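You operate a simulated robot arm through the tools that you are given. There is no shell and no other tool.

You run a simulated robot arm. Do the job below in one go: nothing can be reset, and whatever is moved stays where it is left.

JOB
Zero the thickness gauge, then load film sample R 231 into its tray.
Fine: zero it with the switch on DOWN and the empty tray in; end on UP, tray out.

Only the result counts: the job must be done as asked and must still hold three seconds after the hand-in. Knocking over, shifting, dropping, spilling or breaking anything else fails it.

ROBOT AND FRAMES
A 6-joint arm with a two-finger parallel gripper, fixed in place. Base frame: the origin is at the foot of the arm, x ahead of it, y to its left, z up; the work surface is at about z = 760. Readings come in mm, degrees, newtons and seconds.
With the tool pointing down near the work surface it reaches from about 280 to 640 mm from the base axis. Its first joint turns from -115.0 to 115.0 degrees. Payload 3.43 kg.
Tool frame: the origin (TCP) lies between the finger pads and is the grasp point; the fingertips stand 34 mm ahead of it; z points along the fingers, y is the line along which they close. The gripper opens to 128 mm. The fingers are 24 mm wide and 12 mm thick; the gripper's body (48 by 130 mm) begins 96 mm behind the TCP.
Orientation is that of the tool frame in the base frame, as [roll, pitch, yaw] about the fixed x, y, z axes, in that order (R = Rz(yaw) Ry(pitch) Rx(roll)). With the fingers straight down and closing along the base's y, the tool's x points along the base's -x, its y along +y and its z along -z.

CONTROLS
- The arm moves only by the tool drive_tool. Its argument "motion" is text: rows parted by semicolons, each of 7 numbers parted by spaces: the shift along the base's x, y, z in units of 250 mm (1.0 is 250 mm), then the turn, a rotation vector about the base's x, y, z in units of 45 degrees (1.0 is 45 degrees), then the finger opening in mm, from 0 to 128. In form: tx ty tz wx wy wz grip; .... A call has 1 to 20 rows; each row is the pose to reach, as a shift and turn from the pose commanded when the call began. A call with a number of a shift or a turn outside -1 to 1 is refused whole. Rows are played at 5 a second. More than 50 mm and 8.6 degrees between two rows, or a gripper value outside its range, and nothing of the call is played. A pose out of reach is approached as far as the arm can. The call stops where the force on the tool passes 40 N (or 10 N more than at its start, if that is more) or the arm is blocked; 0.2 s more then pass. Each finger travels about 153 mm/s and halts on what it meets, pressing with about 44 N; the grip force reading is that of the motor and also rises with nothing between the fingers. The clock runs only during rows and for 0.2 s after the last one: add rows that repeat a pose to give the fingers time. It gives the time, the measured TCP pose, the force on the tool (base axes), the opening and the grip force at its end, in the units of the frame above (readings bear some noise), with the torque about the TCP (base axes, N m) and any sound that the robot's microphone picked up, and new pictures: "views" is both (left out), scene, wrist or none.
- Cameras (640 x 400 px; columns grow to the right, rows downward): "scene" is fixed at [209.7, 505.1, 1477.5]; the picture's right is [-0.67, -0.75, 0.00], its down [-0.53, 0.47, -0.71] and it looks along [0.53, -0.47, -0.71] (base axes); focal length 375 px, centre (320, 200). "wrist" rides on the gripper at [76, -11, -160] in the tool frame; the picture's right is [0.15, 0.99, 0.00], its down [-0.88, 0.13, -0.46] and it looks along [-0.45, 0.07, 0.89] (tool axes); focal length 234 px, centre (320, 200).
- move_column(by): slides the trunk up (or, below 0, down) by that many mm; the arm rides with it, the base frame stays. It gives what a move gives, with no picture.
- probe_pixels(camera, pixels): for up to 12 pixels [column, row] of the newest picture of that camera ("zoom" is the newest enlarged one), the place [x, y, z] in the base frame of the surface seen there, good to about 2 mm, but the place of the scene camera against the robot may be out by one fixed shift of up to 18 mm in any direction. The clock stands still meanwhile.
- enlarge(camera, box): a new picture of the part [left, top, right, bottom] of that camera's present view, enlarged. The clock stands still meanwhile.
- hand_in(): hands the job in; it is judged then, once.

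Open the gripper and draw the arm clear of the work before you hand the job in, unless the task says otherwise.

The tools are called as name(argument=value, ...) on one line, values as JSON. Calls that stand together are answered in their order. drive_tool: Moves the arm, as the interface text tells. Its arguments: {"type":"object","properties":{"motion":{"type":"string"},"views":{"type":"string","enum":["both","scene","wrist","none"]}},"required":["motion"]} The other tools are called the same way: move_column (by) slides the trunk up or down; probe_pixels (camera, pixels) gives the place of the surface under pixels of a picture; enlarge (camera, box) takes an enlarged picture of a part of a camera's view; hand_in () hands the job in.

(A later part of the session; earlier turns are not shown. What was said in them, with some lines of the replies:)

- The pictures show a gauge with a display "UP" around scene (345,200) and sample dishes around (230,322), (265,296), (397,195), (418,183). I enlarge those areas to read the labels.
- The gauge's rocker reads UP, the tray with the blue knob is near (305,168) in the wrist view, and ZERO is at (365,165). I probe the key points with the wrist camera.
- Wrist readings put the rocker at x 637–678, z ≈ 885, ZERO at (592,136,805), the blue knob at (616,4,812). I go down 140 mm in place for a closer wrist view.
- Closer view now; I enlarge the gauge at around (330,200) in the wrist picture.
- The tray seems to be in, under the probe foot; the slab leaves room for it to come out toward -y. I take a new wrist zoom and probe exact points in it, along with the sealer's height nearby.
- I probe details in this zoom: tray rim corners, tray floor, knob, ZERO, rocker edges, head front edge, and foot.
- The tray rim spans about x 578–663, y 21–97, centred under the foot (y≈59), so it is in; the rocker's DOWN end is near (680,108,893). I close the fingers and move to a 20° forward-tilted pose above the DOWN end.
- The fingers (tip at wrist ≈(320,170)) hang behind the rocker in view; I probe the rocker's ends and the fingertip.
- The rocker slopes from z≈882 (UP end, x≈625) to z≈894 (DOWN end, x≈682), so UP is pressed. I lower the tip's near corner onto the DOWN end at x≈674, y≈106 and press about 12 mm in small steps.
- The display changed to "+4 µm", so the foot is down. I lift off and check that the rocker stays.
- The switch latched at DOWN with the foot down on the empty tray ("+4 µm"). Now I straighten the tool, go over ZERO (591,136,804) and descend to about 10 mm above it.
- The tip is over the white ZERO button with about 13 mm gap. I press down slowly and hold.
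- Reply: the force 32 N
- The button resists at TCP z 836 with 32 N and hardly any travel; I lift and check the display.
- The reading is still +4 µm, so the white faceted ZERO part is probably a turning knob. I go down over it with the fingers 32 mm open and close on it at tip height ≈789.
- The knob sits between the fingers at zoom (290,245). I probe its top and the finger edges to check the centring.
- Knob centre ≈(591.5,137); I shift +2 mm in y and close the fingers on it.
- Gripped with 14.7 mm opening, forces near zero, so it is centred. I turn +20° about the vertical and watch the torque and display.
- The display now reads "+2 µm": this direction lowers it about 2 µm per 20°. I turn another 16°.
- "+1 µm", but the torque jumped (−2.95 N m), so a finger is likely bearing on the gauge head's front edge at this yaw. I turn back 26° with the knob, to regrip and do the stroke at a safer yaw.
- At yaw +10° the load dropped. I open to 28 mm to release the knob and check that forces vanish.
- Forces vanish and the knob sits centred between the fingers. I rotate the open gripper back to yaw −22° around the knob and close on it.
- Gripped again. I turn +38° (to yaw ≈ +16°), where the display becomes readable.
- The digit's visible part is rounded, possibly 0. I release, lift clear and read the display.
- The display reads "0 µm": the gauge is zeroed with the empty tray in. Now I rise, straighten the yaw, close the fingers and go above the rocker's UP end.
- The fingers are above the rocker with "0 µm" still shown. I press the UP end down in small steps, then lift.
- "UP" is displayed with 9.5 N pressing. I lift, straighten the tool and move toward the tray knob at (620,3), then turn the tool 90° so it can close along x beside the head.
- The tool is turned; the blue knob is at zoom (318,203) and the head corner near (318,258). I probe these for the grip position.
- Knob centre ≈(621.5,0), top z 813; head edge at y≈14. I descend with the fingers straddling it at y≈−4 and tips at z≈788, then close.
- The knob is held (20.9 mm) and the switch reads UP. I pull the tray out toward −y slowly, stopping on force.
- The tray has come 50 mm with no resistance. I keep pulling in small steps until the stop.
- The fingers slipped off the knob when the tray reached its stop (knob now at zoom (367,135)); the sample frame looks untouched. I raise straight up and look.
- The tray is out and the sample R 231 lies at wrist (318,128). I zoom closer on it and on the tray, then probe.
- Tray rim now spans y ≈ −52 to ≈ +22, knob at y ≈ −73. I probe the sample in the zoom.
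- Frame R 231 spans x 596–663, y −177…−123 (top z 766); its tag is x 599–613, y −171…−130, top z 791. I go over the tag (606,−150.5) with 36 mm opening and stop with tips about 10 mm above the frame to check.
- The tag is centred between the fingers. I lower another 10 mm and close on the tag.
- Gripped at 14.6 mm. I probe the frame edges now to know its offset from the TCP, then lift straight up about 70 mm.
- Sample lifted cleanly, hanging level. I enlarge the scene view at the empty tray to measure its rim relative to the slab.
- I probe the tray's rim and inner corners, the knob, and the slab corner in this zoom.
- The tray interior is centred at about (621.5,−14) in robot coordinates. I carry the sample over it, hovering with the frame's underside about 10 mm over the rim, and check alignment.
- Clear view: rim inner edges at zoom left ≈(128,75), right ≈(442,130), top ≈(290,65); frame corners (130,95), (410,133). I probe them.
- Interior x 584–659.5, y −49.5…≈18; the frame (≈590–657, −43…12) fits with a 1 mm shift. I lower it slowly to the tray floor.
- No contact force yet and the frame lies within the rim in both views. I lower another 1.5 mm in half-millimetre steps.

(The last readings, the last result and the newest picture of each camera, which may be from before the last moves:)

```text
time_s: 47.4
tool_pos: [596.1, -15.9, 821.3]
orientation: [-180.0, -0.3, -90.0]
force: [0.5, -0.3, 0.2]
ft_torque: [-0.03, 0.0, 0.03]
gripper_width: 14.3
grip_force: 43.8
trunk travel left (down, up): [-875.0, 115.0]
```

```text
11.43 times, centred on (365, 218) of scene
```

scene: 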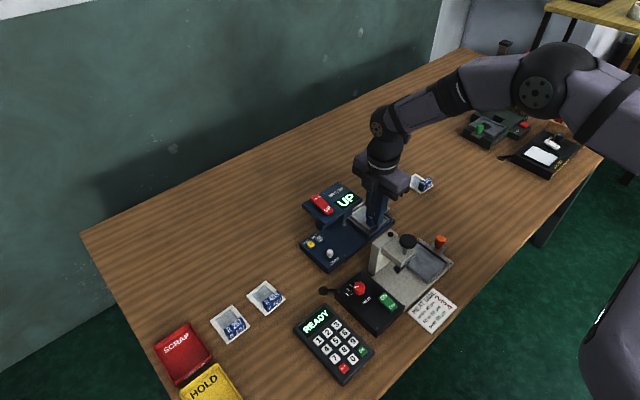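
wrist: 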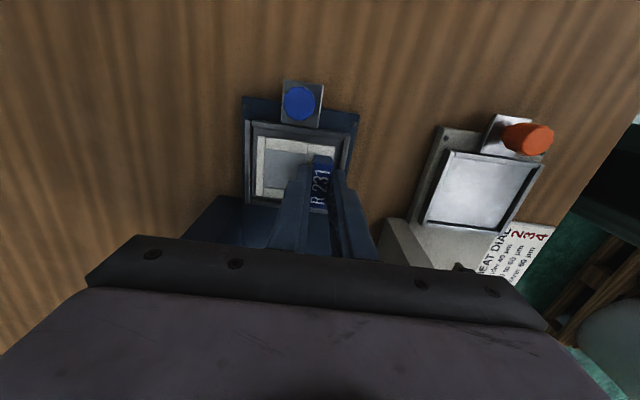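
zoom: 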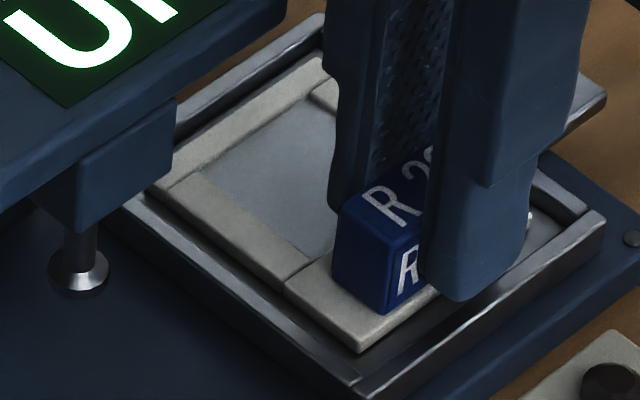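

Still no force; I probe the frame top, rim and tray floor heights in this scene zoom to find the remaining gap.

probe_pixels(camera="zoom", pixels=[[330, 305], [240, 230], [220, 150], [420, 330], [300, 340], [358, 385], [500, 290], [190, 205], [345, 345], [300, 60]])

probe_pixels(camera="wrist", pixels=[[265, 170], [320, 147], [285, 160], [250, 170], [347, 150], [290, 136], [290, 130], [262, 190], [300, 144]])

```text
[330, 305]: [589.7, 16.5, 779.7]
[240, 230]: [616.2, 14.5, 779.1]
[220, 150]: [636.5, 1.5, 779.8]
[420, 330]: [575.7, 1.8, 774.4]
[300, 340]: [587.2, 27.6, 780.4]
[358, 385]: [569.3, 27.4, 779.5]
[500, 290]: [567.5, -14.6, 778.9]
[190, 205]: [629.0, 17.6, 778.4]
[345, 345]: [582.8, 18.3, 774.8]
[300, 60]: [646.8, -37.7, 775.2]
```

```text
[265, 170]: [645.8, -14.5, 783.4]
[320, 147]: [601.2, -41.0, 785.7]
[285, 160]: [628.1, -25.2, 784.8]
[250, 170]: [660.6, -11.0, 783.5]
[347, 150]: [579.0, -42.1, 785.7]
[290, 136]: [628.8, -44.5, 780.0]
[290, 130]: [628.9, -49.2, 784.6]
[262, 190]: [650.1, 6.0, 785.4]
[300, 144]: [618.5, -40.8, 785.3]
```

Frame top ≈785 versus floor 780 plus 5.5 mm thickness: it is within a millimetre of the floor. I lower 0.5 mm more and open slowly to release.

drive_tool(motion="0 0 -0.002 0 0 0 6; 0 0 -0.002 0 0 0 15; 0 0 -0.002 0 0 0 18; 0 0 -0.002 0 0 0 24; 0 0 -0.002 0 0 0 30; 0 0 -0.002 0 0 0 30", views="both")

enlarge(camera="scene", box=[330, 190, 410, 245])

enlarge(camera="wrist", box=[230, 110, 390, 220])

```text
time_s: 48.8
tool_pos: [596.5, -14.8, 820.4]
orientation: [180.0, -0.3, -90.0]
force: [-1.1, -0.7, -0.7]
ft_torque: [0.02, 0.01, -0.03]
gripper_width: 30.0
grip_force: 0.1
trunk travel left (down, up): [-875.0, 115.0]
```

scene: 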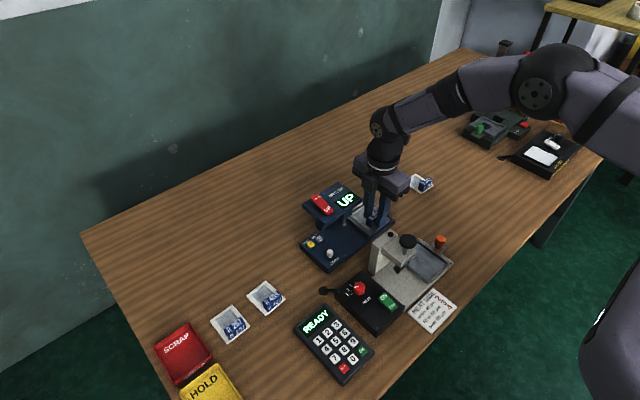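
wrist: 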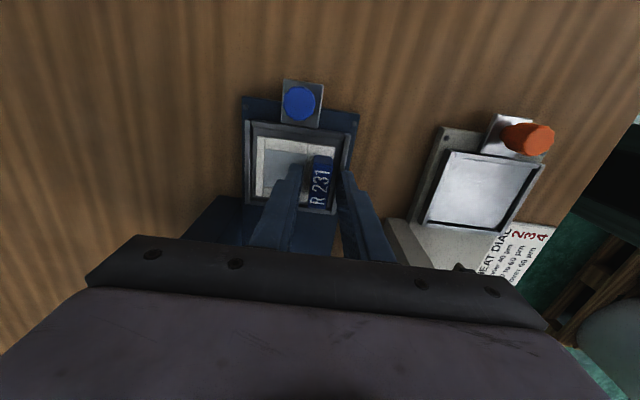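

```text
7.27 times, centred on (370, 218) of scene
```

zoom: 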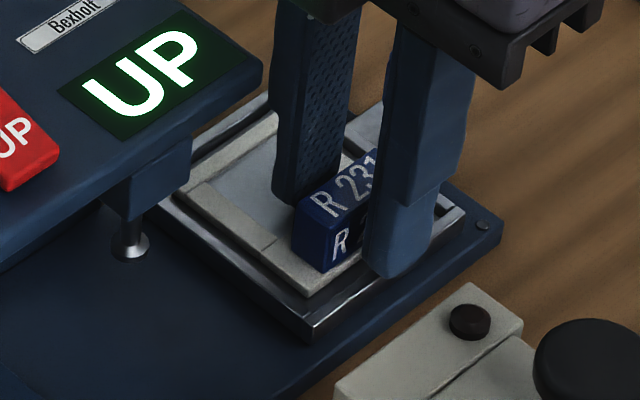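

```text
3.64 times, centred on (310, 165) of wrist
```

zoom: 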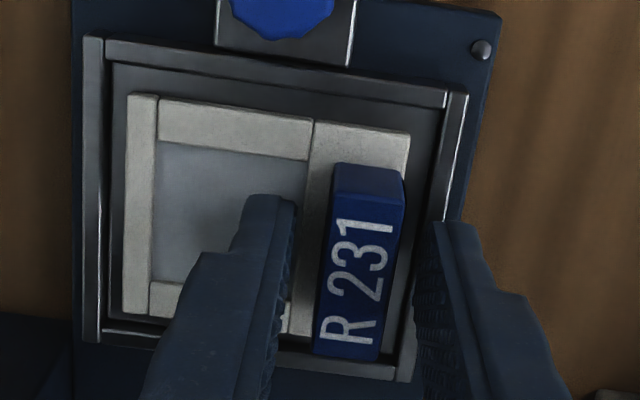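

The sample is released and sits inside the tray rim on all sides. I lift straight up and look at the result.

drive_tool(motion="0 0 0.04 0 0 0 30; 0 0 0.14 0 0 0 30; 0 0 0.3 0 0 0 30; 0 0 0.46 0 0 0 30; 0 0 0.6 0 0 0 30; 0 -0.15 0.7 0 0 0 30; -0.1 -0.3 0.8 0 0 0 30; -0.2 -0.45 0.8 0 0 0 30; -0.2 -0.45 0.8 0 0 0 30", views="both")

enlarge(camera="scene", box=[290, 175, 410, 275])

enlarge(camera="scene", box=[335, 195, 400, 240])

```text
refused: row 7 steps farther than a row can; nothing moved
```

```text
4.00 times, centred on (350, 225) of scene
```

zoom: 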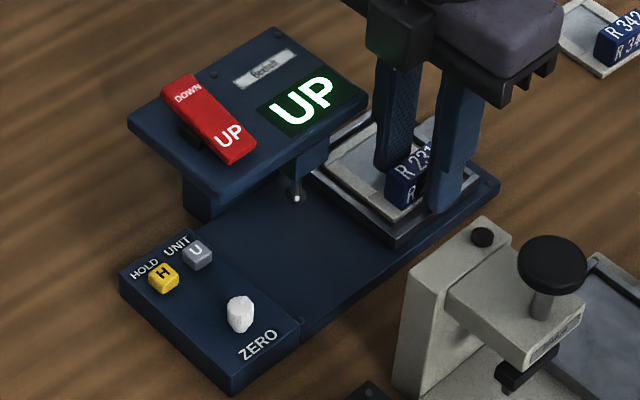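

```text
8.89 times, centred on (368, 218) of scene
```

zoom: 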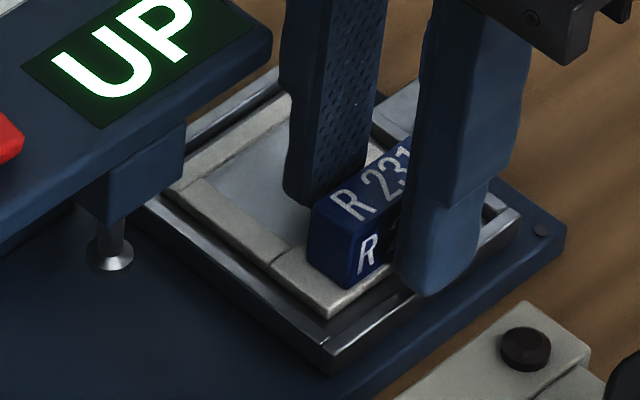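

One step was too long, so nothing moved. I repeat the retreat with smaller steps.

drive_tool(motion="0 0 0.04 0 0 0 30; 0 0 0.14 0 0 0 30; 0 0 0.3 0 0 0 30; 0 0 0.46 0 0 0 30; 0 0 0.6 0 0 0 30; 0 -0.12 0.7 0 0 0 30; -0.05 -0.26 0.75 0 0 0 30; -0.1 -0.4 0.8 0 0 0 30; -0.15 -0.55 0.8 0 0 0 30; -0.15 -0.55 0.8 0 0 0 30", views="both")

enlarge(camera="scene", box=[290, 175, 410, 275])

enlarge(camera="scene", box=[335, 195, 400, 240])

```text
time_s: 51.0
tool_pos: [560.1, -152.3, 1022.0]
orientation: [180.0, -0.3, -90.0]
force: [-0.1, -0.3, -0.5]
ft_torque: [-0.04, 0.01, 0.01]
gripper_width: 30.0
grip_force: 0.1
trunk travel left (down, up): [-875.0, 115.0]
```

scene: 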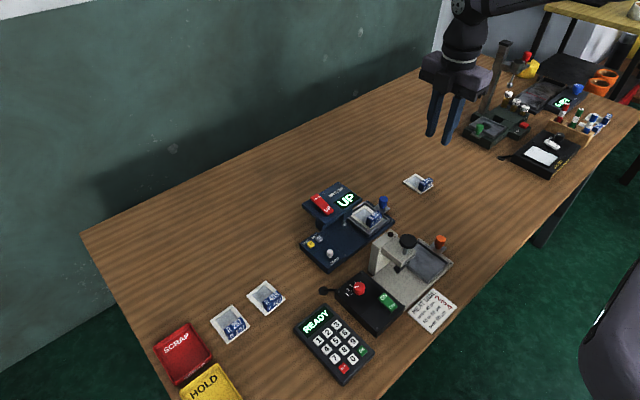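
wrist: 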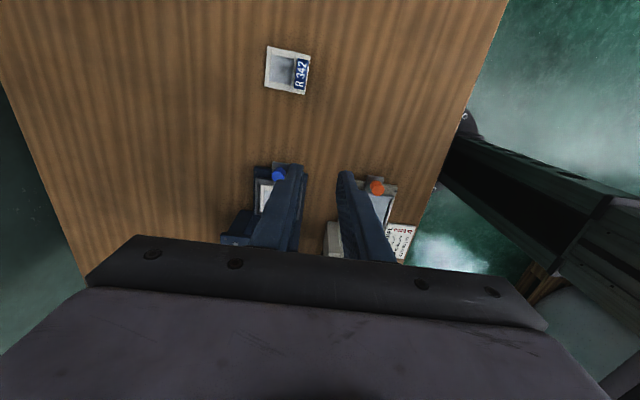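

```text
4.00 times, centred on (350, 225) of scene
```

zoom: 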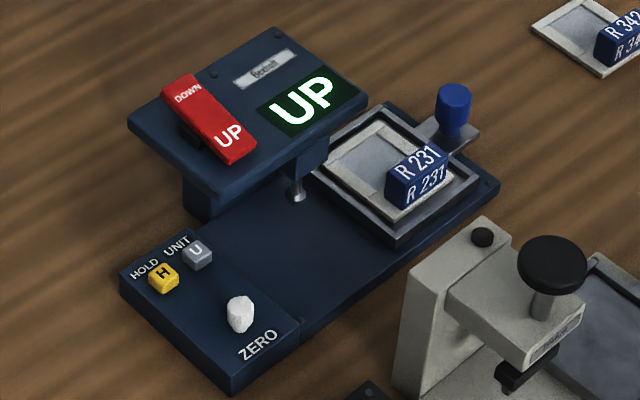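

```text
8.89 times, centred on (368, 218) of scene
```

zoom: 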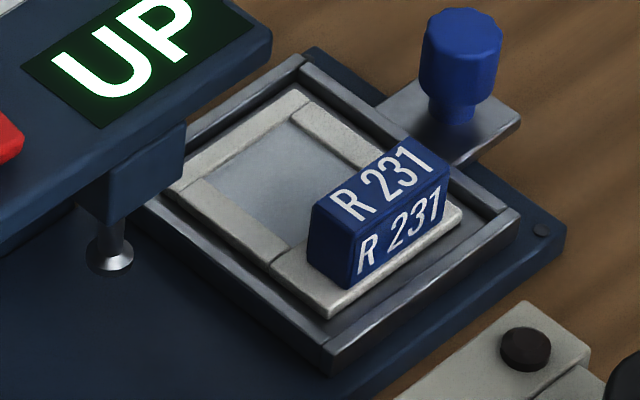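

The gauge shows UP, was left reading 0 µm when DOWN with the empty tray in, the tray is out with R 231 lying flat in it, and the arm is clear with open fingers. I hand in.

hand_in()

```text
The job is handed in.
```

The thickness gauge is zeroed and film sample R 231 is loaded in its tray. I have handed the job in but got no verdict back.

- **Zeroing:** I set the switch to DOWN with the empty tray in and the display read +4 µm. Pressing ZERO did nothing because it is a turning knob, so I turned it until the display read 0 µm. It still read 0 µm after I let go of the knob.
- **Final state:** The switch is on UP and the display shows UP. The tray is pulled out to its stop, with R 231 lying flat inside the rim. The gripper is open and the arm is clear of the work.
- **Contact during zeroing:** On the first turn of the knob the torque rose to about 3 N·m, probably from a finger touching the gauge head. I backed off and regripped at a safer angle.
- **Tray pull:** The fingers slipped off the tray knob when the tray reached its stop.

In the last pictures the gauge is in the same place as before, and nothing else near it looks disturbed.
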